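You operate a simulated robot arm through the tools that you are given. There is no shell and no other tool.

Carry out the task below with a simulated two-armed robot. There is one attempt and no reset: what you move stays moved.

TASK
Test the yellow sample cup and stand it on the mat with its pH number.
Fine: switch the grey meter on and zero it while its plate is empty; test that cup alone. Set down upright: what you pick out.
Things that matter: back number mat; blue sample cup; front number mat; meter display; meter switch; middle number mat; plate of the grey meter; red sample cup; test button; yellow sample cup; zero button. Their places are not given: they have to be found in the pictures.

It is judged by the outcome, as a careful person would: the job done as asked, and still so three seconds after it is handed in. It fails if anything else is knocked over, pushed out of place, dropped, spilled or broken.

THE ROBOT
Two 7-joint arms with four-finger grippers on one trunk that stands fixed in place. Base frame: the origin is at the foot of the trunk, x ahead of it, y to its left, z up; the work surface is at about z = 0.8. Readings come in m, rad, newtons and seconds.
The left shoulder is at [0.04, 0.181, 1.154], the right one opposite. With the tool pointing down near the work surface each hand reaches from about 0.32 to 0.84 m from the base axis, measured 20 degrees to its own side. Payload 3.67 kg a hand.
The tool frame of a hand sits at the grasp point between the pads (the TCP): z along the fingers, y along the line on which they close. The tips reach 0.028 m beyond it. The gripper opens to 0.112 m; its body begins 0.073 m behind the TCP.
Orientation is that of the tool frame in the base frame, as [roll, pitch, yaw] about the fixed x, y, z axes, in that order (R = Rz(yaw) Ry(pitch) Rx(roll)). With the fingers straight down and closing along the base's y, the tool's x points along the base's -x, its y along +y and its z along -z.

THE INTERFACE
- The arms move only by the tool drive_tool. It takes "left_moves", "right_moves" or both (then of equal length, played together; a hand with none holds still); each is a list that holds one entry, the list of rows, each a list of 7 numbers: the turn, a rotation vector about the tool's x, y, z in units of 4 degrees (1.0 is 4 degrees), then the shift along the tool's x, y, z in units of 50 mm (1.0 is 50 mm), then the finger opening in m, from 0 to 0.112. In form: [[[rx, ry, rz, x, y, z, jaw], ...]]. A call has 1 to 20 rows; each row shifts and turns the commanded pose from where the row before left it, along the tool's axes as they then stand. A call with a number of a shift or a turn outside -1 to 1 is refused whole. Each row takes 0.2 s and may step no farther than 0.05 m and 0.15 rad from the row before; otherwise, or with a gripper value out of range, the whole call is refused. Where a pose cannot be reached the arm comes as near as it can. A force on the tool above 70 N (or 10 N above the force at the start of the call, whichever is more), or a blocked arm, ends the call early, and 0.2 s more pass. The fingers move at their own pace (about 0.0724 m/s each) and stop on an object; they squeeze with about 41 N. The grip force told is the motor's: it shows also when the fingers shut on nothing. Time passes only in rows, and 0.2 s behind the last, so rows that do not move let the fingers close. The reply holds the time, the measured pose of the TCP, the force on the tool along the base axes, the opening and the grip force, in the units named above and with some noise, with the torque about the TCP (base axes, N m) and any sound that the robot's microphone picked up.
- Cameras (640 x 400 px; columns grow to the right, rows downward): "scene" is now at [0.1073, -0.0094, 1.3794]; the picture's right is [-0.11, -0.99, 0.00], its down [-0.61, 0.07, -0.79] and it looks along [0.79, -0.09, -0.61] (base axes); focal length 332 px, centre (320, 200). "left" rides on the left gripper at [0.06, 0.018, -0.104] in its tool frame; the picture's right is [-0.29, 0.96, 0.00], its down [-0.80, -0.24, -0.55] and it looks along [-0.53, -0.16, 0.83] (tool axes); focal length 234 px, centre (320, 200). "right" rides on the right gripper at [0.06, -0.018, -0.104] in its tool frame; the picture's right is [0.29, 0.96, 0.00], its down [-0.80, 0.24, -0.55] and it looks along [-0.53, 0.16, 0.83] (tool axes); focal length 234 px, centre (320, 200).
- camera(camera): a new picture of that camera. The clock stands still meanwhile.
- move_column(by): moves the trunk up (or, below 0, down) by that many m; the arms and the scene camera ride with it, the base frame stays. It gives what a move gives, with no picture.
- turn_head(pan, tilt): turns the head with the scene camera to pan (to the left, within 1.501 rad either way) and tilt (down, from -0.506 to 1.204), counted from straight ahead of the robot. It gives what a move gives.
- point_at(camera, pixels): for up to 12 pixels [column, row] of the newest picture of that camera ("zoom" is the newest enlarged one), the place [x, y, z] in the base frame of the surface seen there, good to about 0.003 m. The clock stands still meanwhile.
- inspect(camera, box): a new picture of the part [left, top, right, bottom] of that camera's present view, enlarged. The clock stands still meanwhile.
- hand_in(): hands the job in; it is judged then, once.

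Open the grippers and draw the arms clear of the work before you hand the job in, unless the task says otherwise.

The tools are called after "Call:" as a command line: name --argument value ..., lists and objects as JSON in quotes. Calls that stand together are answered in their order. drive_tool: Moves the arms, as the interface text tells. Its arguments: {"type":"object","properties":{"left_moves":{"type":"array","items":{"type":"array","items":{"type":"array","items":{"type":"number"}}}},"right_moves":{"type":"array","items":{"type":"array","items":{"type":"array","items":{"type":"number"}}}}},"required":[]} The other tools are called the same way: move_column (by) moves the trunk up or down; turn_head (pan, tilt) turns the head that bears the scene camera; camera (camera) takes a picture; point_at (camera, pixels) gives the place of the surface under pixels of a picture; inspect (camera, box) takes an enlarged picture of a part of a camera's view; hand_in () hands the job in.

At the start:

```text
time_s: 0.0
left_tcp_pos: [0.5647, 0.1506, 1.1027]
left_ee_rot: [-3.14, 0.001, -3.141]
left_wrist_force: [-0.7, -0.5, -0.8]
left_wrist_torque: [-0.04, 0.02, 0.01]
left_width: 0.1119
left_gripper_force: 0.0
right_tcp_pos: [0.5134, -0.4335, 1.0458]
right_ee_rot: [3.141, 0.0, -3.14]
right_wrist_force: [-0.7, -1.4, 0.0]
right_wrist_torque: [0.02, 0.0, -0.01]
right_width: 0.1121
right_gripper_force: 0.0
trunk travel left (down, up): [-0.275, 0.239]
head pan, tilt (commanded): [-0.106, 0.654]
```

scene: 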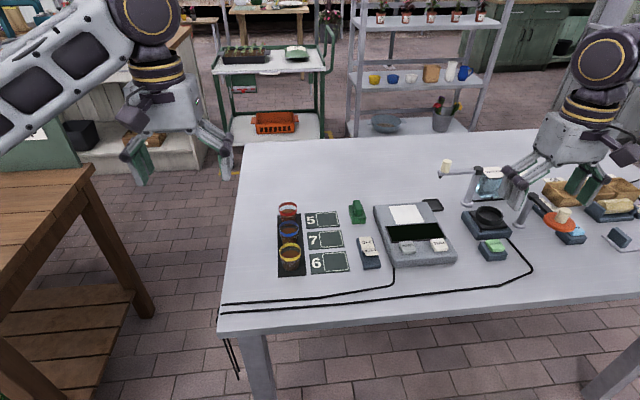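
right: 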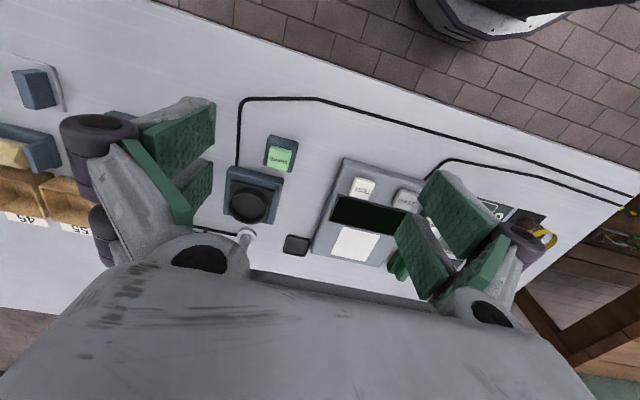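
left: 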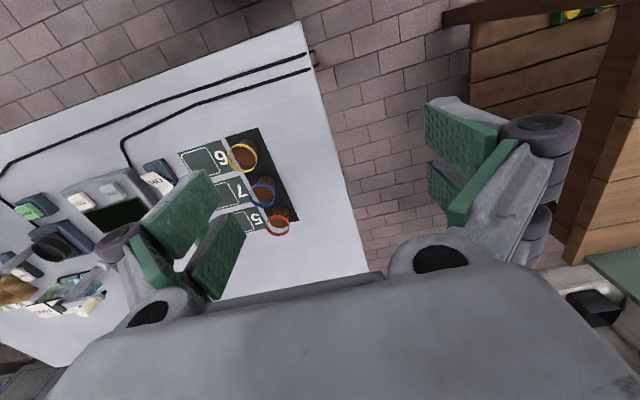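

The scene shows the cups at about (290,210)-(290,255), number mats beside them, and a grey meter at (415,235). I enlarge that area to read it in detail.

Call:
inspect --camera "scene" --box '[260, 180, 400, 280]'

Call:
inspect --camera "scene" --box '[340, 180, 540, 290]'

```text
4.00 times, centred on (330, 230) of scene
```

zoom: 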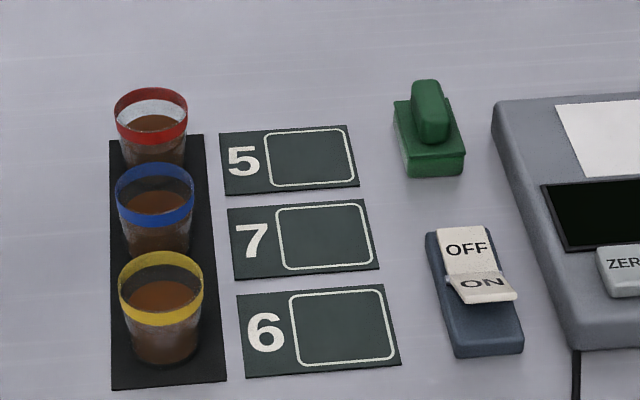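

```text
3.20 times, centred on (440, 235) of scene
```

zoom: 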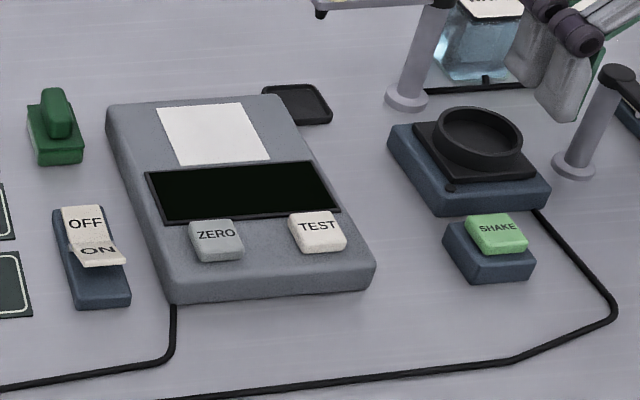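

The zoomed view shows the rocker (OFF far, ON near), the meter's white plate, display, ZERO and TEST buttons. I measure their places.

Call:
point_at --camera "zoom" --pixels '[[84, 222], [97, 250], [98, 262], [122, 262], [100, 300], [215, 235], [318, 228], [210, 132], [160, 108], [240, 104], [268, 158], [175, 165]]'

Call:
point_at --camera "scene" --pixels '[[289, 204], [289, 219], [289, 242], [290, 254], [290, 266], [338, 262], [330, 240], [325, 220], [357, 212], [317, 263], [388, 268], [425, 247]]'

```text
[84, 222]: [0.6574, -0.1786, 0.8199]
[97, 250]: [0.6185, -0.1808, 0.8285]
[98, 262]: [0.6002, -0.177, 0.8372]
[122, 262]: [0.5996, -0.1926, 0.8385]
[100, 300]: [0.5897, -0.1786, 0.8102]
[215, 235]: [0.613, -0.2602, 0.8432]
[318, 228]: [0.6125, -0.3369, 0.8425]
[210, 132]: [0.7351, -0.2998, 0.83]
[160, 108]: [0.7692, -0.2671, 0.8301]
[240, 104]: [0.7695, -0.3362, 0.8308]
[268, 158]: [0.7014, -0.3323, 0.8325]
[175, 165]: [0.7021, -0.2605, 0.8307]
```

```text
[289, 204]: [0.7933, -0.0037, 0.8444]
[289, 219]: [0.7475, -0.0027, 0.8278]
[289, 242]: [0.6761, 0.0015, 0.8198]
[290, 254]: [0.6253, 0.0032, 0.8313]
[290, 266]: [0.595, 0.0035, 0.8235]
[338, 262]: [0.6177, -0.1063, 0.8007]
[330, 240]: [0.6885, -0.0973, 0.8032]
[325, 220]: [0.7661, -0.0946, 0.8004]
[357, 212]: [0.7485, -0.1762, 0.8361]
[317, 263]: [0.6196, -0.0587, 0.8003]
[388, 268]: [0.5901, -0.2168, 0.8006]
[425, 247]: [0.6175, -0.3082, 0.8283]
```

The rocker's ON end (near, z≈0.838) stands up, so the meter is off. Next I look at the grippers' shape and the cups more closely.

Call:
inspect --camera "scene" --box '[500, 80, 640, 240]'

Call:
inspect --camera "left" --box '[100, 110, 320, 250]'

Call:
inspect --camera "scene" --box '[80, 60, 260, 200]'

```text
2.50 times, centred on (570, 160) of scene
```

zoom: 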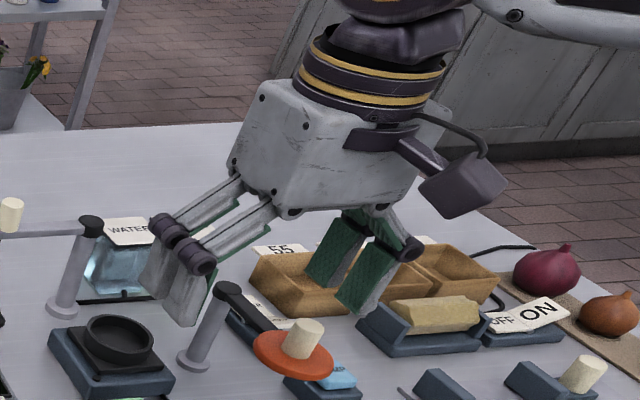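

```text
2.86 times, centred on (210, 180) of left
```

zoom: 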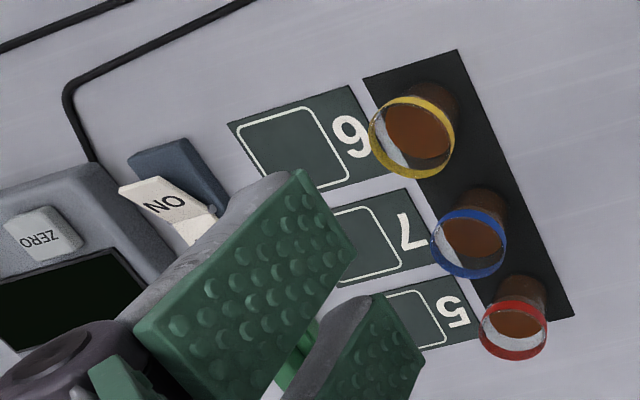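

```text
2.86 times, centred on (170, 130) of scene
```

zoom: 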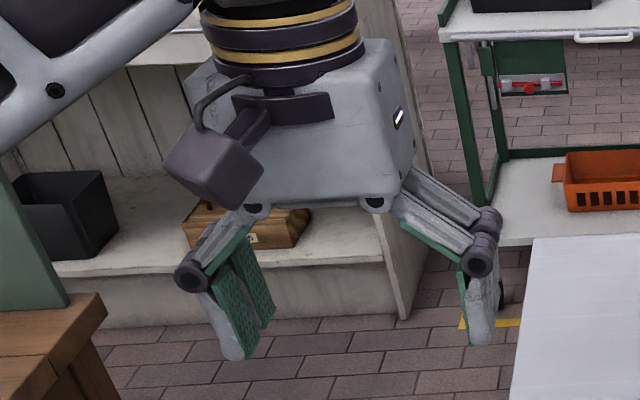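

I measure the left gripper's finger geometry in the zoomed picture (tips near (235,350), (262,325), and (480,340)).

Call:
point_at --camera "zoom" --pixels '[[235, 352], [250, 345], [262, 325], [268, 310], [222, 350], [480, 340], [470, 335], [490, 335], [228, 300], [245, 280], [237, 300], [258, 280]]'

Call:
camera --camera "left"

```text
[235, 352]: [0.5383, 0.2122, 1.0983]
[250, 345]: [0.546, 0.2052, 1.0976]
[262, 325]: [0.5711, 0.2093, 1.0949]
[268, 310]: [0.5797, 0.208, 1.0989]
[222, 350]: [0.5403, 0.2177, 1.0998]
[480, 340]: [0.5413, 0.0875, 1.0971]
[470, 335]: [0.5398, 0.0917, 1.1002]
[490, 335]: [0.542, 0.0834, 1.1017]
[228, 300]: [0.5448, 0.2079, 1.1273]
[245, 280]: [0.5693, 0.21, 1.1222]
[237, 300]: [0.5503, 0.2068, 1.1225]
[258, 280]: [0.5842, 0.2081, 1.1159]
```

```text
taken
```

left: 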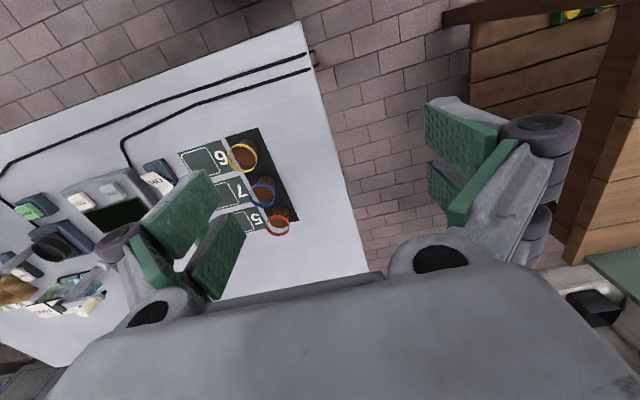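

I zoom in on the cups to get rim heights and centres, and the mats' frames.

Call:
inspect --camera "scene" --box '[270, 195, 350, 280]'

```text
4.71 times, centred on (310, 238) of scene
```

zoom: 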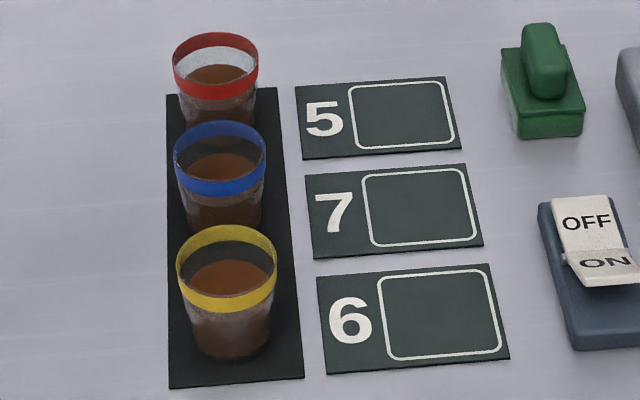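

The yellow rim spans columns 177-277 and rows 225-312 in the zoom. I measure the rims, cup bottoms and the mat frames.

Call:
point_at --camera "zoom" --pixels '[[228, 299], [228, 229], [180, 265], [274, 265], [228, 345], [205, 335], [250, 335], [222, 188], [178, 160], [263, 160], [220, 125], [216, 90]]'

Call:
point_at --camera "zoom" --pixels '[[380, 277], [490, 272], [500, 350], [390, 358], [364, 174], [464, 170], [475, 238], [373, 245], [349, 86], [444, 82], [455, 145], [358, 148]]'

```text
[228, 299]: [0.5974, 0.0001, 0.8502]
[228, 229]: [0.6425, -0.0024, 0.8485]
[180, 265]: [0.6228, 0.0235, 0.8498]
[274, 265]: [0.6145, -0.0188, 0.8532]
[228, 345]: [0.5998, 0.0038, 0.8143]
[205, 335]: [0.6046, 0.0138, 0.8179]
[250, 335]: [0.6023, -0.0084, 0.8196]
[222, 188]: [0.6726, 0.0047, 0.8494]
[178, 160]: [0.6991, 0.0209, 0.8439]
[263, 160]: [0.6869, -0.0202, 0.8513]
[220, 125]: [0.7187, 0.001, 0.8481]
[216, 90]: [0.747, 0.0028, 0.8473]
```

```text
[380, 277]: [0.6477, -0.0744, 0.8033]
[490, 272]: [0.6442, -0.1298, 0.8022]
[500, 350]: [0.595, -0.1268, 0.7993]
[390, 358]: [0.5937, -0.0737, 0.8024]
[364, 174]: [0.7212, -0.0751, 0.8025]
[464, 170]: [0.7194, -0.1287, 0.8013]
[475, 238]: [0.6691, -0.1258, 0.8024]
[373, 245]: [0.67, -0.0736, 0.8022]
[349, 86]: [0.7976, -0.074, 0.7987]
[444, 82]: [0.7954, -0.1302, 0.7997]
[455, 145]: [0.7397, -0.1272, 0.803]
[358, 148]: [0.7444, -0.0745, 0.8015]
```

Yellow cup centre is ≈(0.620, 0.002), rim z≈0.852; mats' frames centre at y≈-0.101 and x≈0.620 (6), 0.695 (7), 0.769 (5). I move the left arm out to the left and bring the right hand, closing, above the rocker's ON end.

Call:
drive_tool --left_moves '[[[0, 0, 0, 0.2, 0.6, -0.2, 0.1], [0, 0, 0, 0.2, 0.6, -0.2, 0.1], [0, 0, 0, 0.2, 0.6, -0.2, 0.1], [0, 0, 0, 0.2, 0.6, -0.2, 0.1], [0, 0, 0, 0.2, 0.6, 0, 0.1], [0, 0, 0, 0.2, 0.6, 0, 0.1], [0, 0, 0, 0, 0, 0, 0.1], [0, 0, 0, 0, 0, 0, 0.1]]]' --right_moves '[[[0, 0, 0, -0.255, 0.828, 0, 0], [0, 0, 0, -0.255, 0.828, 0, 0], [0, 0, 0, -0.255, 0.828, 0, 0], [0, 0, 0, -0.255, 0.828, 0, 0], [0, 0, 0, -0.255, 0.828, 0, 0], [0, 0, 0, -0.255, 0.828, 0, 0], [0, 0, 0, 0, 0, 0, 0], [0, 0, 0, 0, 0, 0, 0]]]'

```text
time_s: 1.8
left_tcp_pos: [0.507, 0.3335, 1.1395]
left_ee_rot: [3.141, -0.001, 3.141]
left_wrist_force: [-0.5, 0.4, 0.2]
left_wrist_torque: [-0.01, 0.01, -0.01]
left_width: 0.0999
left_gripper_force: 0.2
right_tcp_pos: [0.5906, -0.1882, 1.0431]
right_ee_rot: [-3.141, -0.001, -3.14]
right_wrist_force: [-0.1, -0.7, -0.5]
right_wrist_torque: [0.01, 0.02, 0.0]
right_width: 0.0001
right_gripper_force: 35.5
trunk travel left (down, up): [-0.275, 0.239]
head pan, tilt (commanded): [-0.106, 0.654]
```

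The right hand is at (0.591, -0.188, 1.043), closed. I take pictures from the scene and right cameras to check the fingertip shape.

Call:
camera --camera "scene"

Call:
camera --camera "right"

```text
taken
```

scene: 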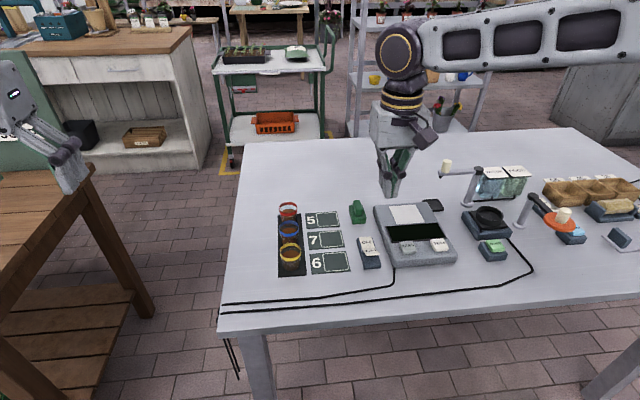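

```text
taken
```

right: 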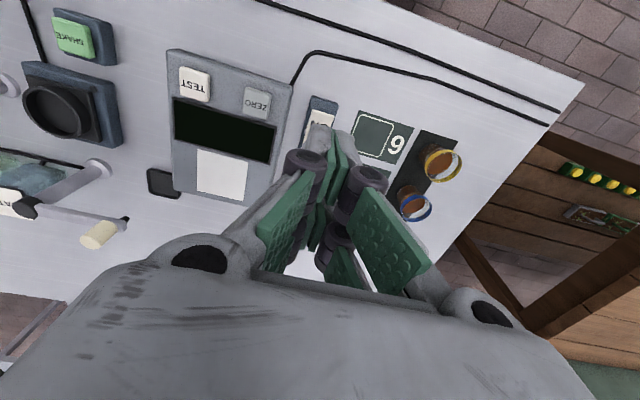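

I enlarge the fingertips at about (395,175) in the scene view to measure the tips' extent.

Call:
inspect --camera "scene" --box '[350, 130, 450, 205]'

Call:
inspect --camera "right" --box '[270, 80, 410, 180]'

```text
5.33 times, centred on (400, 168) of scene
```

zoom: 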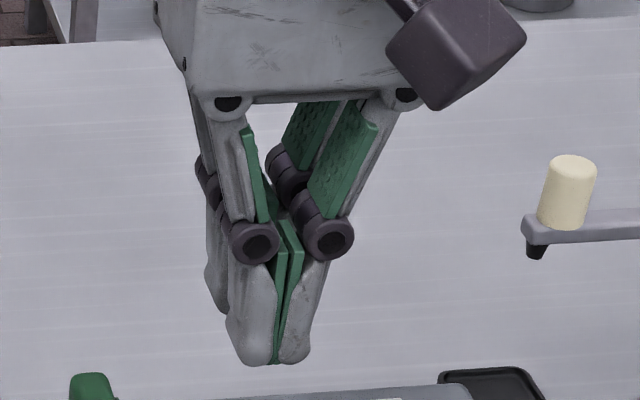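

```text
4.00 times, centred on (340, 130) of right
```

zoom: 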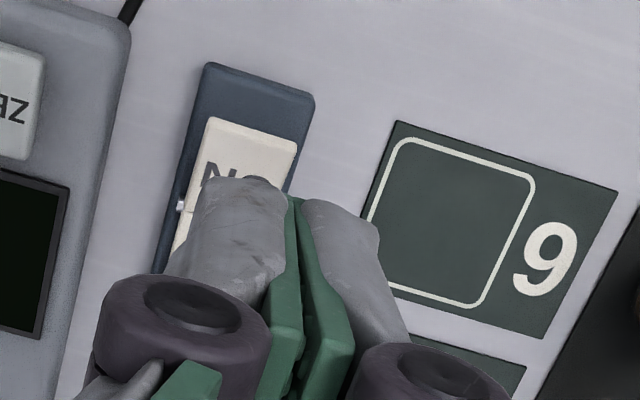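

I measure the tip points in the right zoom and then the scene zoom.

Call:
point_at --camera "zoom" --pixels '[[235, 182], [275, 190], [330, 206], [365, 225], [292, 205], [205, 195], [250, 140], [218, 135], [285, 150], [205, 200]]'

Call:
inspect --camera "scene" --box '[375, 165, 425, 205]'

```text
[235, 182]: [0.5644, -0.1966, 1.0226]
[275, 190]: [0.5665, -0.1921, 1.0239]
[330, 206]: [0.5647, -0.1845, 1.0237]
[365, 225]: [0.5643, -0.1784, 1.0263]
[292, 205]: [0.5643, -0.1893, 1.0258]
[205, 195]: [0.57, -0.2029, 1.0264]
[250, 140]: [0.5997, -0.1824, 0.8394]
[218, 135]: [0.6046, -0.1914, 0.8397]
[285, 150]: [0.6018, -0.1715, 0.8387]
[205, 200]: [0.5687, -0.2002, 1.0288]
```

```text
10.00 times, centred on (400, 185) of scene
```

zoom: 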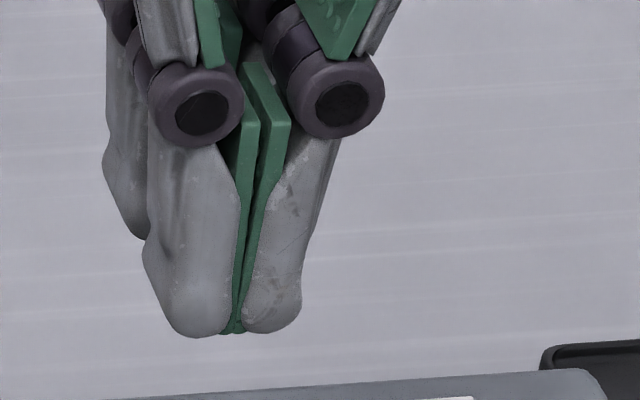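

Tips sit about 0.028 below the TCP, the finger pair spanning ±0.026 m in x. The ON plate's near edge is at x≈0.60, y centre ≈-0.1815, z≈0.839; I go down to just above it.

Call:
drive_tool --right_moves '[[[0, 0, 0, -0.068, 0.134, 0.4, 0], [0, 0, 0, 0, 0, 0.7, 0], [0, 0, 0, 0, 0, 0.8, 0], [0, 0, 0, 0, 0, 0.8, 0], [0, 0, 0, 0, 0, 0.5, 0], [0, 0, 0, 0, 0, 0.16, 0], [0, 0, 0, 0, 0, 0, 0], [0, 0, 0, 0, 0, 0, 0]]]'

```text
time_s: 3.6
left_tcp_pos: [0.5087, 0.3319, 1.1398]
left_ee_rot: [3.141, -0.001, -3.141]
left_wrist_force: [-0.3, 0.1, 0.5]
left_wrist_torque: [-0.02, 0.0, 0.0]
left_width: 0.0999
left_gripper_force: 0.2
right_tcp_pos: [0.5949, -0.1796, 0.875]
right_ee_rot: [-3.141, 0.0, 3.141]
right_wrist_force: [-0.4, 0.3, -0.2]
right_wrist_torque: [0.02, -0.01, 0.01]
right_width: 0.0001
right_gripper_force: 35.4
trunk travel left (down, up): [-0.275, 0.239]
head pan, tilt (commanded): [-0.106, 0.654]
```

The hand is at (0.595, -0.180, 0.875), tips about 8 mm above the rocker. I check alignment with a zoomed scene picture.

Call:
inspect --camera "scene" --box '[335, 205, 415, 280]'

Call:
inspect --camera "right" --box '[270, 60, 410, 180]'

```text
5.33 times, centred on (375, 242) of scene
```

zoom: 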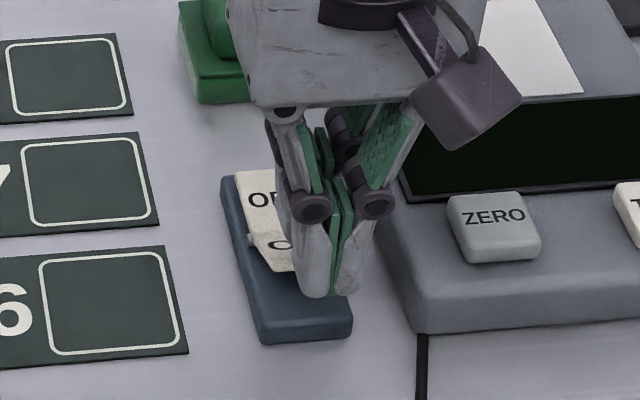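

```text
3.33 times, centred on (340, 120) of right
```

zoom: 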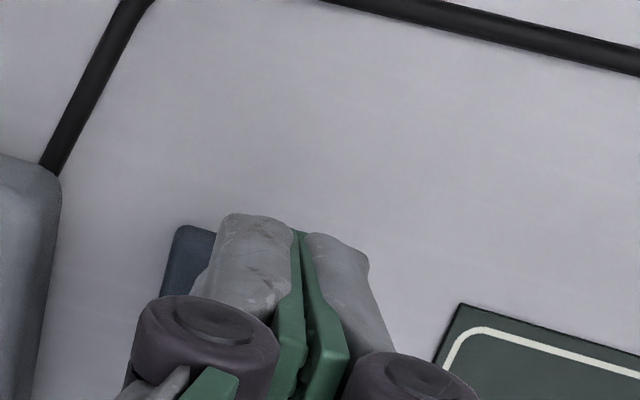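

Fingers are over the ON half, slightly to the left; I shift 3 mm to the right and press down 22 mm in small steps.

Call:
drive_tool --right_moves '[[[0, 0, 0, 0, -0.05, 0.04, 0], [0, 0, 0, 0, 0, 0.08, 0], [0, 0, 0, 0, 0, 0.08, 0], [0, 0, 0, 0, 0, 0.08, 0], [0, 0, 0, 0, 0, 0.08, 0], [0, 0, 0, 0, 0, 0.08, 0]]]'

```text
time_s: 5.0
left_tcp_pos: [0.5068, 0.3308, 1.1399]
left_ee_rot: [3.142, 0.0, -3.141]
left_wrist_force: [0.7, -0.1, -0.2]
left_wrist_torque: [0.01, -0.01, -0.03]
left_width: 0.0998
left_gripper_force: 0.0
right_tcp_pos: [0.592, -0.1838, 0.8573]
right_ee_rot: [-3.142, 0.002, 3.141]
right_wrist_force: [0.4, 0.0, 0.4]
right_wrist_torque: [0.01, -0.03, 0.02]
right_width: 0.0059
right_gripper_force: 36.1
trunk travel left (down, up): [-0.275, 0.239]
head pan, tilt (commanded): [-0.106, 0.654]
```

TCP is at z=0.857 with almost no force, and the finger opening went to 6 mm. I look at the rocker and display.

Call:
inspect --camera "scene" --box '[335, 190, 465, 280]'

Call:
inspect --camera "right" --box '[270, 60, 410, 180]'

```text
4.44 times, centred on (400, 235) of scene
```

zoom: 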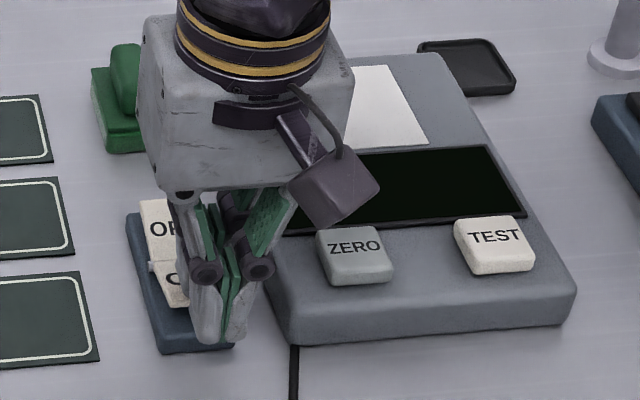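

```text
3.33 times, centred on (340, 120) of right
```

zoom: 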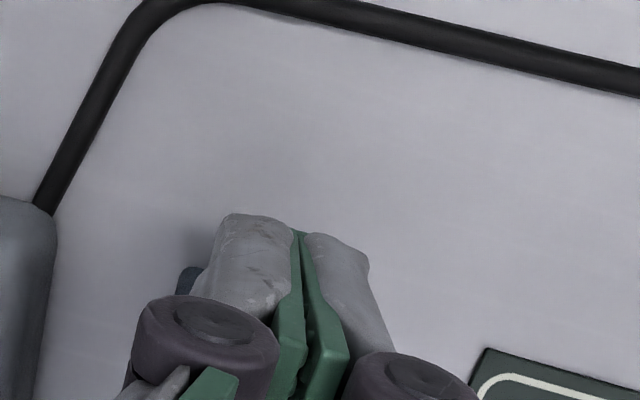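

I measure the OFF and ON halves' heights now in the scene zoom.

Call:
inspect --camera "scene" --box '[355, 220, 405, 275]'

Call:
point_at --camera "scene" --pixels '[[370, 235], [370, 245], [373, 254], [375, 256], [372, 250], [365, 250]]'

```text
7.27 times, centred on (380, 248) of scene
```

zoom: 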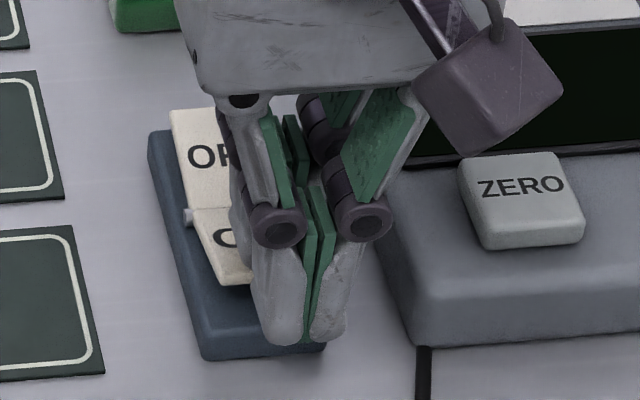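

```text
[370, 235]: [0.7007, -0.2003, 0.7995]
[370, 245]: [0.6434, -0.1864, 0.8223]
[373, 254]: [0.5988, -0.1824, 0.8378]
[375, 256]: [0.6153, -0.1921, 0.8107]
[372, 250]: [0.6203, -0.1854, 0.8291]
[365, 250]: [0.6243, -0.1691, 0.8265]
```

I take the point readings from the newest zoom instead: ON edge (235,278), OFF (190,130), seam (200,208).

Call:
point_at --camera "zoom" --pixels '[[190, 125], [200, 170], [200, 200], [215, 240], [235, 278], [225, 265], [275, 335], [325, 335], [250, 345], [200, 330], [240, 350]]'

```text
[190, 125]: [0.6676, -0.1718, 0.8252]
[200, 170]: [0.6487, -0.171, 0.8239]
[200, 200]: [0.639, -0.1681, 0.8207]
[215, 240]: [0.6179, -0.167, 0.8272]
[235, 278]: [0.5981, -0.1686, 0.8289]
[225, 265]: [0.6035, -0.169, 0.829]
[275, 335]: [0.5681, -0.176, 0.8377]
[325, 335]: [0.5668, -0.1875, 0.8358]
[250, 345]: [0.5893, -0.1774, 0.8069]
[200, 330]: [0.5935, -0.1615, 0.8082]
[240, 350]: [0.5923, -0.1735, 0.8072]
```

The ON edge dropped from 0.838 to 0.829, so the rocker is half pressed. I press on by 10 mm more.

Call:
drive_tool --right_moves '[[[0, 0, 0, 0, 0, 0.06, 0], [0, 0, 0, 0, 0, 0.06, 0], [0, 0, 0, 0, 0, 0.06, 0], [0, 0, 0, 0, 0, 0, 0]]]'

```text
time_s: 6.0
left_tcp_pos: [0.5072, 0.3319, 1.1393]
left_ee_rot: [3.141, -0.001, -3.141]
left_wrist_force: [-0.7, -0.6, -0.5]
left_wrist_torque: [0.01, 0.01, 0.03]
left_width: 0.0998
left_gripper_force: 0.0
right_tcp_pos: [0.5894, -0.1839, 0.8499]
right_ee_rot: [3.14, 0.002, 3.14]
right_wrist_force: [0.1, 0.5, -0.2]
right_wrist_torque: [0.01, -0.02, 0.0]
right_width: 0.0
right_gripper_force: 35.6
right hand out of reach, approached as far as the arm can: row 1
trunk travel left (down, up): [-0.275, 0.239]
head pan, tilt (commanded): [-0.106, 0.654]
```

The arm reports it can't reach lower here; TCP is at z=0.850. I look at the rocker and display.

Call:
inspect --camera "scene" --box '[335, 190, 465, 280]'

Call:
inspect --camera "scene" --box '[355, 220, 405, 275]'

```text
4.44 times, centred on (400, 235) of scene
```

zoom: 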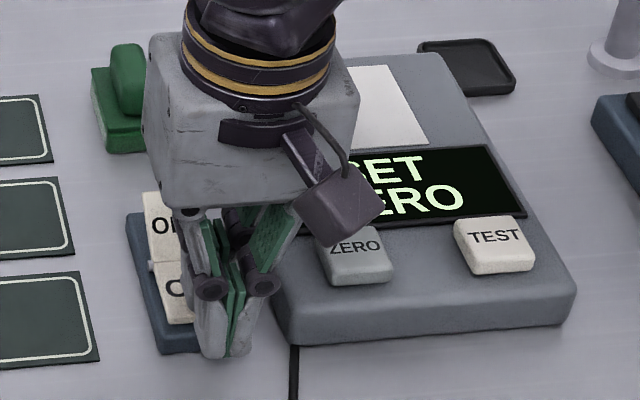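

```text
7.27 times, centred on (380, 248) of scene
```

zoom: 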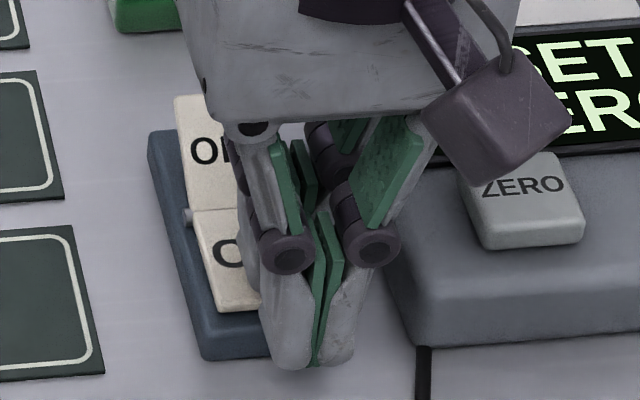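

The display reads "SET ZERO" — the meter is on, plate empty. I lift the right hand straight up before the next press and check the left surroundings' height.

Call:
drive_tool --right_moves '[[[0, 0, 0, 0, 0, -0.4, 0], [0, 0, 0, 0, 0, -0.8, 0], [0, 0, 0, 0, 0, -0.9, 0], [0, 0, 0, 0, 0, -0.9, 0], [0, 0, 0, 0, 0, 0, 0]]]'

Call:
camera --camera "scene"

Call:
point_at --camera "scene" --pixels '[[60, 220], [30, 250], [100, 190], [60, 175], [75, 185], [15, 90], [405, 246], [438, 243], [364, 240], [370, 258], [407, 214]]'

```text
time_s: 7.2
left_tcp_pos: [0.5089, 0.3321, 1.1394]
left_ee_rot: [-3.141, -0.002, 3.14]
left_wrist_force: [-0.6, 0.0, 0.1]
left_wrist_torque: [0.01, 0.02, -0.02]
left_width: 0.1
left_gripper_force: 0.0
right_tcp_pos: [0.5922, -0.1849, 0.9984]
right_ee_rot: [-3.14, -0.002, -3.141]
right_wrist_force: [0.7, 0.1, -0.7]
right_wrist_torque: [0.02, -0.01, 0.03]
right_width: 0.0001
right_gripper_force: 35.6
trunk travel left (down, up): [-0.275, 0.239]
head pan, tilt (commanded): [-0.106, 0.654]
```

```text
taken
```

scene: 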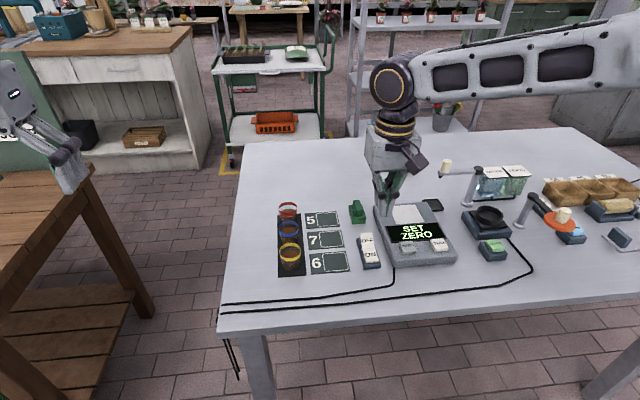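

```text
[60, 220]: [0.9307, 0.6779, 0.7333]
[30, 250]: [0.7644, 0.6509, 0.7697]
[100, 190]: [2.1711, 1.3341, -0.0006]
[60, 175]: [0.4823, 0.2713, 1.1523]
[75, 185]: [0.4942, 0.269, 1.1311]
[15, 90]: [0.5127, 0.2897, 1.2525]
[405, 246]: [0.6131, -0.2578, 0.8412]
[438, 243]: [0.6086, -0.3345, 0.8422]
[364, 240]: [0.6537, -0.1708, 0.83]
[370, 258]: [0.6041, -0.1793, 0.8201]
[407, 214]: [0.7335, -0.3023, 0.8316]
```

The rocker's ON end is now down (z≈0.820) and the rest is untouched. I lower the trunk 0.1 m to gain reach near the table.

Call:
move_column --by -0.1

```text
time_s: 8.5
left_tcp_pos: [0.5078, 0.3321, 1.0411]
left_ee_rot: [3.141, -0.001, -3.141]
left_wrist_force: [-1.3, 0.2, -0.2]
left_wrist_torque: [-0.02, 0.01, -0.02]
left_width: 0.1
left_gripper_force: 0.1
right_tcp_pos: [0.5923, -0.1851, 0.8988]
right_ee_rot: [3.141, 0.002, 3.141]
right_wrist_force: [0.1, 0.8, -0.6]
right_wrist_torque: [-0.04, 0.0, -0.02]
right_width: 0.0
right_gripper_force: 36.1
trunk travel left (down, up): [-0.175, 0.339]
head pan, tilt (commanded): [-0.106, 0.654]
```

I move the closed right hand over the ZERO button at (0.612, -0.259, 0.842) and come down to just above it.

Call:
drive_tool --right_moves '[[[0, 0, 0, -0.207, -0.74, 0, 0], [0, 0, 0, -0.207, -0.74, 0, 0], [0, 0, 0, 0, 0, 0, 0], [0, 0, 0, 0, 0, 0.2, 0], [0, 0, 0, 0, 0, 0.2, 0], [0, 0, 0, 0, 0, 0, 0]]]'

Call:
inspect --camera "scene" --box '[340, 130, 480, 230]'

Call:
camera --camera "right"

```text
time_s: 9.9
left_tcp_pos: [0.5072, 0.3329, 1.0399]
left_ee_rot: [3.14, 0.001, -3.142]
left_wrist_force: [-0.2, 0.5, -0.5]
left_wrist_torque: [0.0, -0.02, 0.03]
left_width: 0.1
left_gripper_force: 0.1
right_tcp_pos: [0.6144, -0.2588, 0.879]
right_ee_rot: [3.139, 0.001, 3.141]
right_wrist_force: [0.8, -0.1, -0.7]
right_wrist_torque: [-0.03, -0.01, -0.01]
right_width: 0.0
right_gripper_force: 35.8
trunk travel left (down, up): [-0.175, 0.339]
head pan, tilt (commanded): [-0.106, 0.654]
```

```text
4.00 times, centred on (410, 180) of scene
```

zoom: 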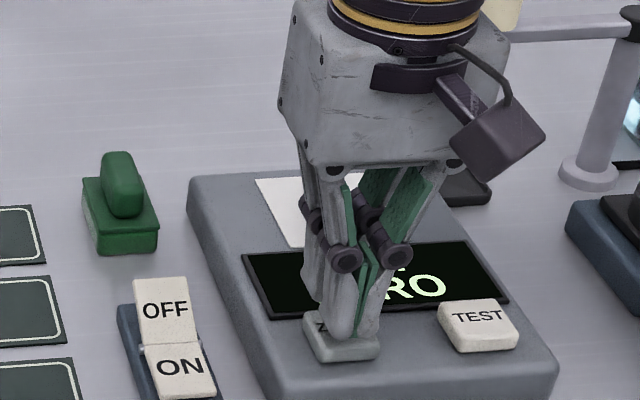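

```text
taken
```

right: 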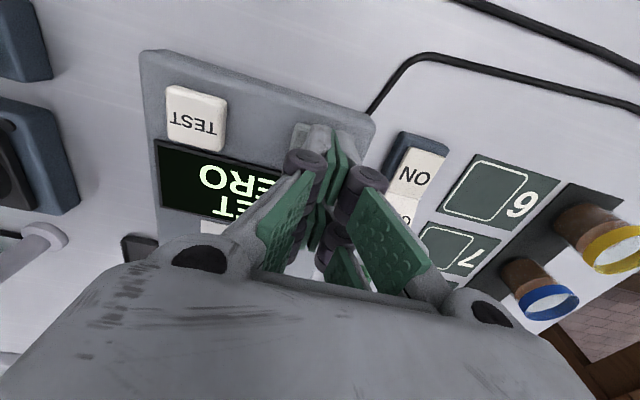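

The tips hover over ZERO; I shift 6 mm toward the robot to keep off the display, then press down in 3 mm steps.

Call:
drive_tool --right_moves '[[[0, 0, 0, 0.12, 0, 0, 0], [0, 0, 0, 0, 0, 0.06, 0], [0, 0, 0, 0, 0, 0.06, 0], [0, 0, 0, 0, 0, 0.06, 0], [0, 0, 0, 0, 0, 0.06, 0], [0, 0, 0, 0, 0, 0.06, 0]]]'

Call:
inspect --camera "scene" --box '[340, 130, 480, 230]'

Call:
camera --camera "right"

```text
time_s: 11.3
left_tcp_pos: [0.5076, 0.3316, 1.0394]
left_ee_rot: [-3.141, 0.0, -3.141]
left_wrist_force: [0.2, 0.1, -0.7]
left_wrist_torque: [-0.02, 0.01, 0.01]
left_width: 0.1004
left_gripper_force: 0.3
right_tcp_pos: [0.6062, -0.2589, 0.8645]
right_ee_rot: [-3.141, 0.0, 3.141]
right_wrist_force: [0.5, -0.9, 2.2]
right_wrist_torque: [0.01, -0.03, -0.03]
right_width: 0.006
right_gripper_force: 35.6
trunk travel left (down, up): [-0.175, 0.339]
head pan, tilt (commanded): [-0.106, 0.654]
heard: click
```

```text
4.00 times, centred on (410, 180) of scene
```

zoom: 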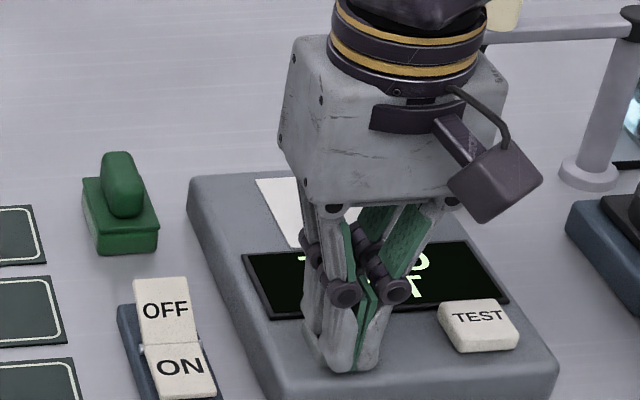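

```text
taken
```

right: 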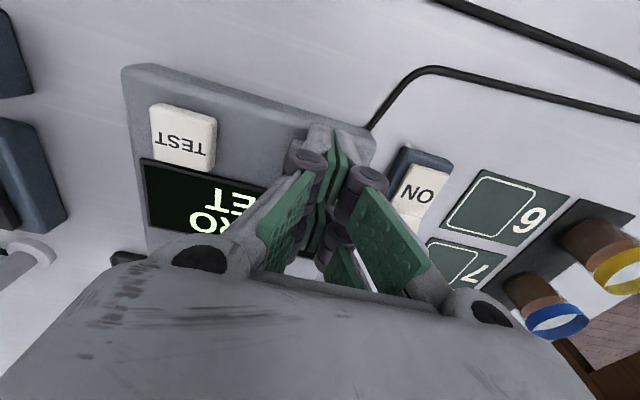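

A click was heard and the display changed. I lift off and read the display.

Call:
drive_tool --right_moves '[[[0, 0, 0, 0, 0, -0.3, 0], [0, 0, 0, 0, 0, -0.8, 0], [0, 0, 0, 0, 0, -0.9, 0], [0, 0, 0, 0, 0, -0.8, 0], [0, 0, 0, 0, 0, 0, 0]]]'

Call:
inspect --camera "scene" --box '[340, 130, 480, 230]'

Call:
camera --camera "right"

```text
time_s: 12.5
left_tcp_pos: [0.5072, 0.3312, 1.0401]
left_ee_rot: [3.14, -0.002, -3.141]
left_wrist_force: [-0.5, 0.2, -0.2]
left_wrist_torque: [-0.02, 0.01, 0.01]
left_width: 0.1002
left_gripper_force: 0.0
right_tcp_pos: [0.6056, -0.2566, 1.0069]
right_ee_rot: [-3.141, -0.002, 3.141]
right_wrist_force: [0.2, -0.3, -0.4]
right_wrist_torque: [0.01, -0.03, -0.02]
right_width: 0.0
right_gripper_force: 35.9
trunk travel left (down, up): [-0.175, 0.339]
head pan, tilt (commanded): [-0.106, 0.654]
```

```text
4.00 times, centred on (410, 180) of scene
```

zoom: 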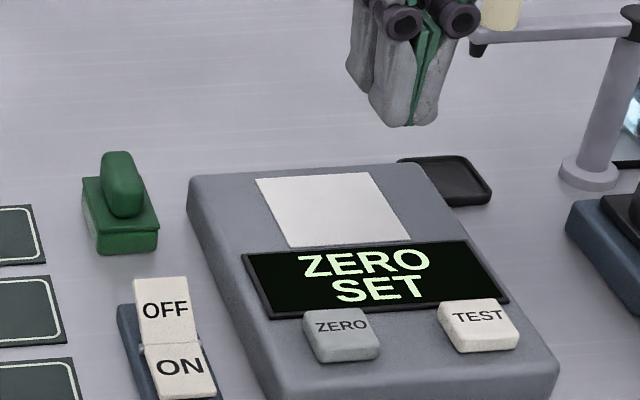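

```text
taken
```

right: 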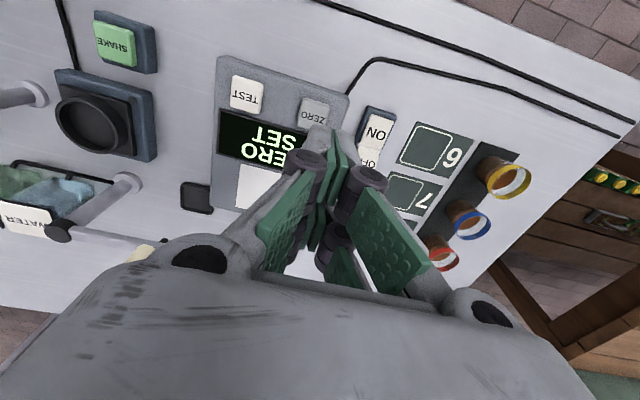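

Display reads "ZERO SET". Now I open the jaw to 0.09 and move over the yellow cup at (0.620, 0.002), staying high at z≈0.98.

Call:
drive_tool --right_moves '[[[0, 0, 0, -0.048, 0.862, 0, 0.09], [0, 0, 0, -0.048, 0.862, 0, 0.09], [0, 0, 0, -0.048, 0.862, 0, 0.09], [0, 0, 0, -0.048, 0.862, 0, 0.09], [0, 0, 0, -0.048, 0.862, 0, 0.09], [0, 0, 0, -0.048, 0.862, 0, 0.09], [0, 0, 0, 0, 0, 0.5, 0.09], [0, 0, 0, 0, 0, 0, 0.09], [0, 0, 0, 0, 0, 0, 0.09]]]'

Call:
camera --camera "scene"

Call:
camera --camera "right"

```text
time_s: 14.5
left_tcp_pos: [0.5062, 0.332, 1.0401]
left_ee_rot: [-3.141, 0.0, -3.141]
left_wrist_force: [0.0, -0.3, 0.0]
left_wrist_torque: [-0.02, 0.0, 0.0]
left_width: 0.0999
left_gripper_force: 0.1
right_tcp_pos: [0.5535, -0.094, 0.9681]
right_ee_rot: [-3.141, 0.002, -3.142]
right_wrist_force: [1.0, 0.1, 0.7]
right_wrist_torque: [-0.02, -0.02, -0.01]
right_width: 0.0897
right_gripper_force: 0.0
right hand out of reach, approached as far as the arm can: row 3, 4, 5, 6
trunk travel left (down, up): [-0.175, 0.339]
head pan, tilt (commanded): [-0.106, 0.654]
```

```text
taken
```

scene: 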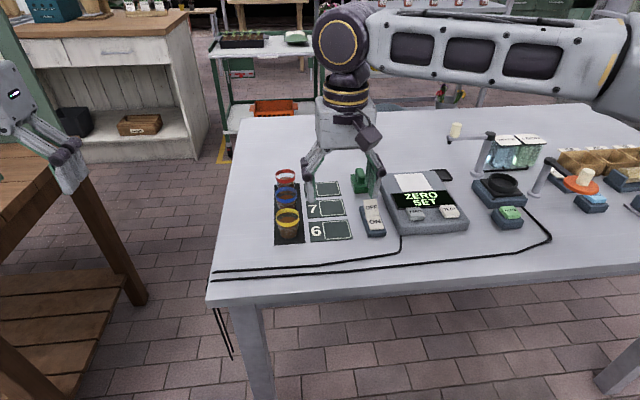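

```text
taken
```

right: 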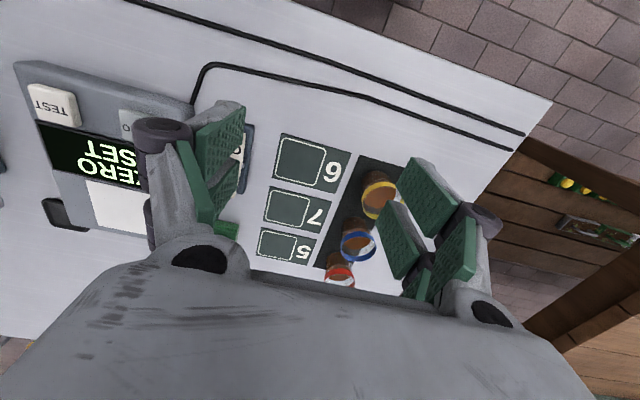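

The right arm stopped at (0.554, -0.094): with this wrist angle it cannot reach further left. I rise a little and turn the hand 20° counter-clockwise (seen from above) to see whether that frees the reach.

Call:
drive_tool --right_moves '[[[0, 0, 0, 0, 0, -0.3, 0.09], [0, 0, -1, 0, 0, -0.3, 0.09], [0, 0, -1, 0, 0, 0, 0.09], [0, 0, -1, 0, 0, 0, 0.09], [0, 0, -1, 0, 0, 0, 0.09], [0, 0, -1, 0, 0, 0, 0.09], [0, 0, 0, 0, 0, 0, 0.09], [0, 0, 0, 0, 0, 0, 0.09]]]'

```text
time_s: 16.3
left_tcp_pos: [0.507, 0.3312, 1.0396]
left_ee_rot: [3.141, 0.0, -3.141]
left_wrist_force: [0.2, -0.4, 0.1]
left_wrist_torque: [0.03, -0.02, 0.0]
left_width: 0.1001
left_gripper_force: 0.2
right_tcp_pos: [0.5534, -0.0939, 0.9966]
right_ee_rot: [3.139, 0.002, -2.794]
right_wrist_force: [0.6, -0.1, -0.1]
right_wrist_torque: [0.02, 0.03, -0.02]
right_width: 0.0902
right_gripper_force: 0.0
trunk travel left (down, up): [-0.175, 0.339]
head pan, tilt (commanded): [-0.106, 0.654]
```

The turn worked freely (yaw now -2.794). I try moving toward (0.58, -0.04) with this wrist angle.

Call:
drive_tool --right_moves '[[[0, 0, 0, -0.434, 0.417, 0, 0.09], [0, 0, 0, -0.434, 0.417, 0, 0.09], [0, 0, 0, 0, 0, 0, 0.09]]]'

```text
time_s: 17.1
left_tcp_pos: [0.5077, 0.3309, 1.0401]
left_ee_rot: [-3.141, -0.001, 3.141]
left_wrist_force: [0.1, -0.3, -0.5]
left_wrist_torque: [0.03, 0.0, -0.04]
left_width: 0.1
left_gripper_force: 0.1
right_tcp_pos: [0.5488, -0.0911, 0.9936]
right_ee_rot: [-3.142, 0.001, -2.793]
right_wrist_force: [-0.3, -0.1, -0.4]
right_wrist_torque: [0.0, -0.03, -0.04]
right_width: 0.0899
right_gripper_force: 0.1
right hand out of reach, approached as far as the arm can: row 1, 2
trunk travel left (down, up): [-0.175, 0.339]
head pan, tilt (commanded): [-0.106, 0.654]
```

The yaw is not the limit. I turn the head right to see how the right arm's elbow and forearm lie.

Call:
turn_head --pan -0.75 --tilt 0.35

Call:
camera --camera "scene"

```text
time_s: 18.2
left_tcp_pos: [0.5083, 0.3332, 1.0396]
left_ee_rot: [-3.141, 0.0, 3.141]
left_wrist_force: [-0.5, -0.3, -0.7]
left_wrist_torque: [0.0, -0.02, 0.02]
left_width: 0.1
left_gripper_force: 0.1
right_tcp_pos: [0.5485, -0.0903, 0.9938]
right_ee_rot: [3.14, 0.001, -2.793]
right_wrist_force: [0.5, 0.0, 0.5]
right_wrist_torque: [-0.01, -0.01, 0.01]
right_width: 0.0901
right_gripper_force: 0.1
trunk travel left (down, up): [-0.175, 0.339]
head pan, tilt (commanded): [-0.75, 0.351]
```

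```text
taken
```

scene: 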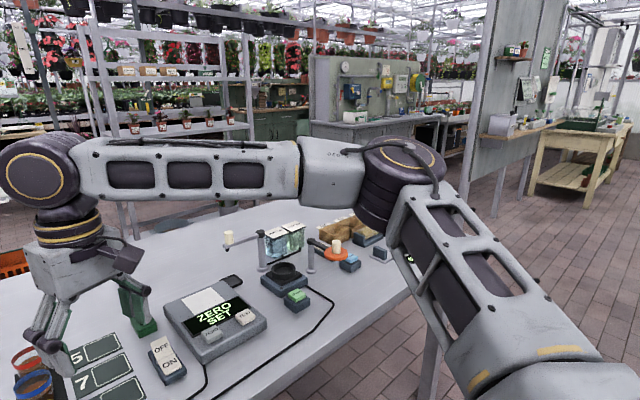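

I measure the elbow at (400,180), the forearm and the wrist to understand the arm's shape.

Call:
point_at --camera "scene" --pixels '[[405, 160], [380, 205], [330, 170], [180, 165], [35, 175], [65, 225], [75, 265], [450, 240], [530, 300], [590, 385], [560, 350]]'

```text
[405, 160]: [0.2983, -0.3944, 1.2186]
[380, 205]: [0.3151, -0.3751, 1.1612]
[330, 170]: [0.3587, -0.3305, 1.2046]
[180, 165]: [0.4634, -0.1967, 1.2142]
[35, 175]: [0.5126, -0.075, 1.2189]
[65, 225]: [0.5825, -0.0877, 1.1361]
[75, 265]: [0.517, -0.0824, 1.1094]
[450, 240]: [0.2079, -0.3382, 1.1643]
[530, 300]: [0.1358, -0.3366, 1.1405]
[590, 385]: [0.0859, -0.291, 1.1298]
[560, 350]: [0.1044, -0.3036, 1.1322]
```

The elbow is out to the right at about (0.30,-0.40,1.2), above shoulder height; a lower wrist relative to the shoulder may free the reach. I lower the hand to z≈0.93 over the empty table and retry a small move toward the cup.

Call:
drive_tool --right_moves '[[[0, 0, 0, 0, 0, 0.65, 0.09], [0, 0, 0, 0, 0, 0.65, 0.09], [0, 0, 0, 0, 0, 0, 0.09], [0, 0, 0, -0.434, 0.417, 0, 0.09], [0, 0, 0, -0.434, 0.417, 0, 0.09], [0, 0, 0, 0, 0, 0, 0.09]]]'

```text
time_s: 19.6
left_tcp_pos: [0.5074, 0.3318, 1.0405]
left_ee_rot: [-3.141, 0.0, -3.141]
left_wrist_force: [0.3, 0.0, -0.8]
left_wrist_torque: [0.0, 0.01, 0.03]
left_width: 0.0997
left_gripper_force: 0.1
right_tcp_pos: [0.5479, -0.0894, 0.9267]
right_ee_rot: [3.14, 0.001, -2.793]
right_wrist_force: [-0.5, 0.4, -0.4]
right_wrist_torque: [0.01, 0.0, -0.01]
right_width: 0.09
right_gripper_force: 0.0
right hand out of reach, approached as far as the arm can: row 4, 5
trunk travel left (down, up): [-0.175, 0.339]
head pan, tilt (commanded): [-0.75, 0.351]
```

The boundary is the same in x-y at the lower height. I look again at the arm's posture and measure the elbow and wrist.

Call:
camera --camera "scene"

```text
taken
```

scene: 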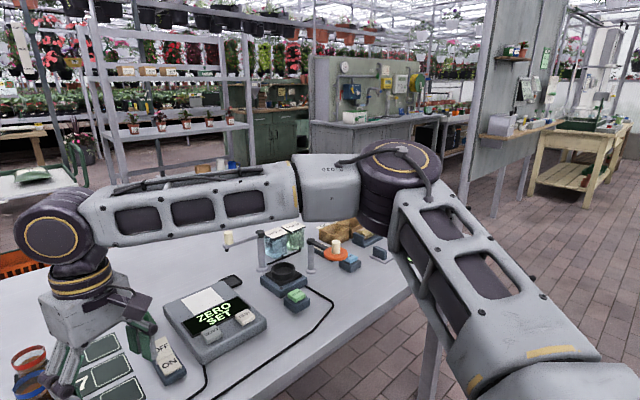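

The elbow has not moved at all; the forearm only swung down. I raise the trunk to see whether a higher shoulder shifts this limit.

Call:
move_column --by 0.2

Call:
drive_tool --right_moves '[[[0, 0, 0, 0, 0, 0.4, 0.09], [0, 0, 0, 0, 0, 0.4, 0.09], [0, 0, 0, 0, 0, 0.4, 0.09], [0, 0, 0, 0, 0, 0.4, 0.09], [0, 0, 0, -0.434, 0.417, 0, 0.09], [0, 0, 0, -0.434, 0.417, 0, 0.09], [0, 0, 0, 0, 0, 0, 0.09]]]'

Call:
camera --camera "scene"

```text
time_s: 21.7
left_tcp_pos: [0.5076, 0.331, 1.2385]
left_ee_rot: [-3.141, -0.002, -3.141]
left_wrist_force: [0.2, -0.5, -0.3]
left_wrist_torque: [-0.02, -0.01, 0.01]
left_width: 0.1
left_gripper_force: 0.2
right_tcp_pos: [0.5488, -0.0886, 1.1255]
right_ee_rot: [3.139, 0.001, -2.793]
right_wrist_force: [0.9, 0.1, 0.2]
right_wrist_torque: [0.0, -0.02, -0.03]
right_width: 0.0901
right_gripper_force: 0.0
trunk travel left (down, up): [-0.375, 0.139]
head pan, tilt (commanded): [-0.75, 0.351]
```

```text
time_s: 23.3
left_tcp_pos: [0.5078, 0.3306, 1.2393]
left_ee_rot: [-3.141, 0.001, 3.14]
left_wrist_force: [0.8, 0.8, 0.2]
left_wrist_torque: [0.0, -0.03, 0.02]
left_width: 0.1003
left_gripper_force: 0.0
right_tcp_pos: [0.5383, -0.0927, 1.0596]
right_ee_rot: [3.14, 0.002, -2.793]
right_wrist_force: [0.4, -0.2, 0.2]
right_wrist_torque: [0.02, 0.0, -0.01]
right_width: 0.09
right_gripper_force: 0.0
right hand out of reach, approached as far as the arm can: row 3, 4, 5, 6
trunk travel left (down, up): [-0.375, 0.139]
head pan, tilt (commanded): [-0.75, 0.351]
```

```text
taken
```

scene: 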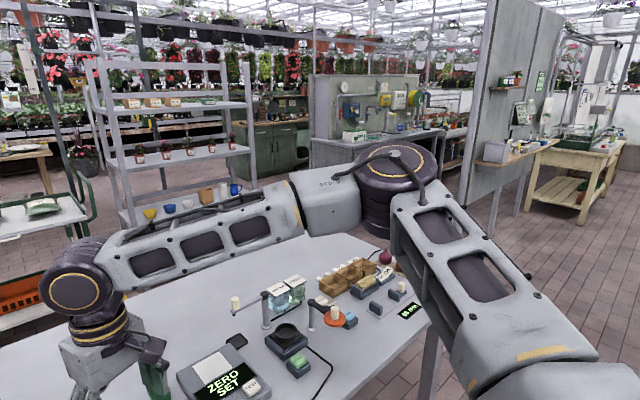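

The elbow again did not move, so the upper arm seems pinned. I look at the right shoulder itself to understand which way it is limited.

Call:
turn_head --pan -1.2 --tilt 0.75

Call:
camera --camera "scene"

Call:
point_at --camera "scene" --pixels '[[200, 100], [300, 200], [400, 300], [320, 350], [450, 350], [250, 150], [350, 250], [150, 50]]'

```text
time_s: 24.2
left_tcp_pos: [0.5078, 0.3318, 1.2387]
left_ee_rot: [-3.141, 0.0, 3.141]
left_wrist_force: [0.7, 1.0, -0.2]
left_wrist_torque: [0.0, 0.01, 0.0]
left_width: 0.1003
left_gripper_force: 0.1
right_tcp_pos: [0.5393, -0.0927, 1.0599]
right_ee_rot: [3.14, 0.004, -2.791]
right_wrist_force: [-0.1, -0.3, 0.4]
right_wrist_torque: [0.0, 0.0, 0.0]
right_width: 0.0904
right_gripper_force: 0.2
trunk travel left (down, up): [-0.375, 0.139]
head pan, tilt (commanded): [-1.201, 0.75]
```

```text
taken
```

scene: 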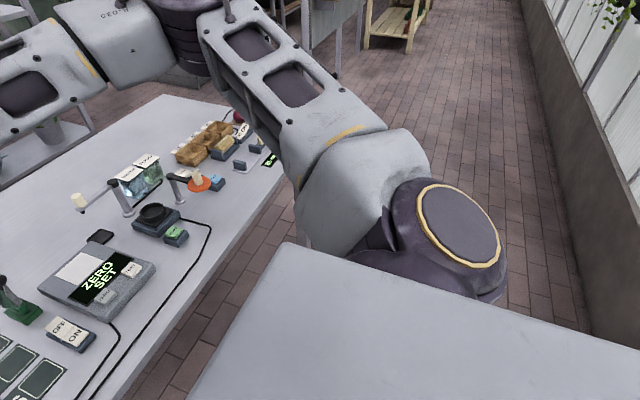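

```text
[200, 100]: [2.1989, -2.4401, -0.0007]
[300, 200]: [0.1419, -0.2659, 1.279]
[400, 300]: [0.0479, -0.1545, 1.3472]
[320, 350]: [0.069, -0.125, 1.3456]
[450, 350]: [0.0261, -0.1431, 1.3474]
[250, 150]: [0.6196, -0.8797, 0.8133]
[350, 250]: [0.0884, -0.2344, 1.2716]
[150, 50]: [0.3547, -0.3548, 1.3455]
```

I measure the shoulder disc, upper arm and elbow in this view.

Call:
point_at --camera "scene" --pixels '[[455, 230], [420, 260], [490, 230], [350, 200], [370, 160], [345, 135], [300, 90], [250, 45], [205, 30], [180, 30], [130, 40], [60, 70]]'

```text
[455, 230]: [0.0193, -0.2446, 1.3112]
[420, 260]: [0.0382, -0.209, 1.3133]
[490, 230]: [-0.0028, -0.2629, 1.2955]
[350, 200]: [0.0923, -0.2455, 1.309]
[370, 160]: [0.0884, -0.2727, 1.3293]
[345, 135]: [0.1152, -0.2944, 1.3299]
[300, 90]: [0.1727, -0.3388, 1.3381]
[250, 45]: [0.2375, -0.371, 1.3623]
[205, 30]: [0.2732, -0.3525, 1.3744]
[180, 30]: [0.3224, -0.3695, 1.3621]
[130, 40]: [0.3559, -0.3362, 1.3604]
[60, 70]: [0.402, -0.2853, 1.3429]
```

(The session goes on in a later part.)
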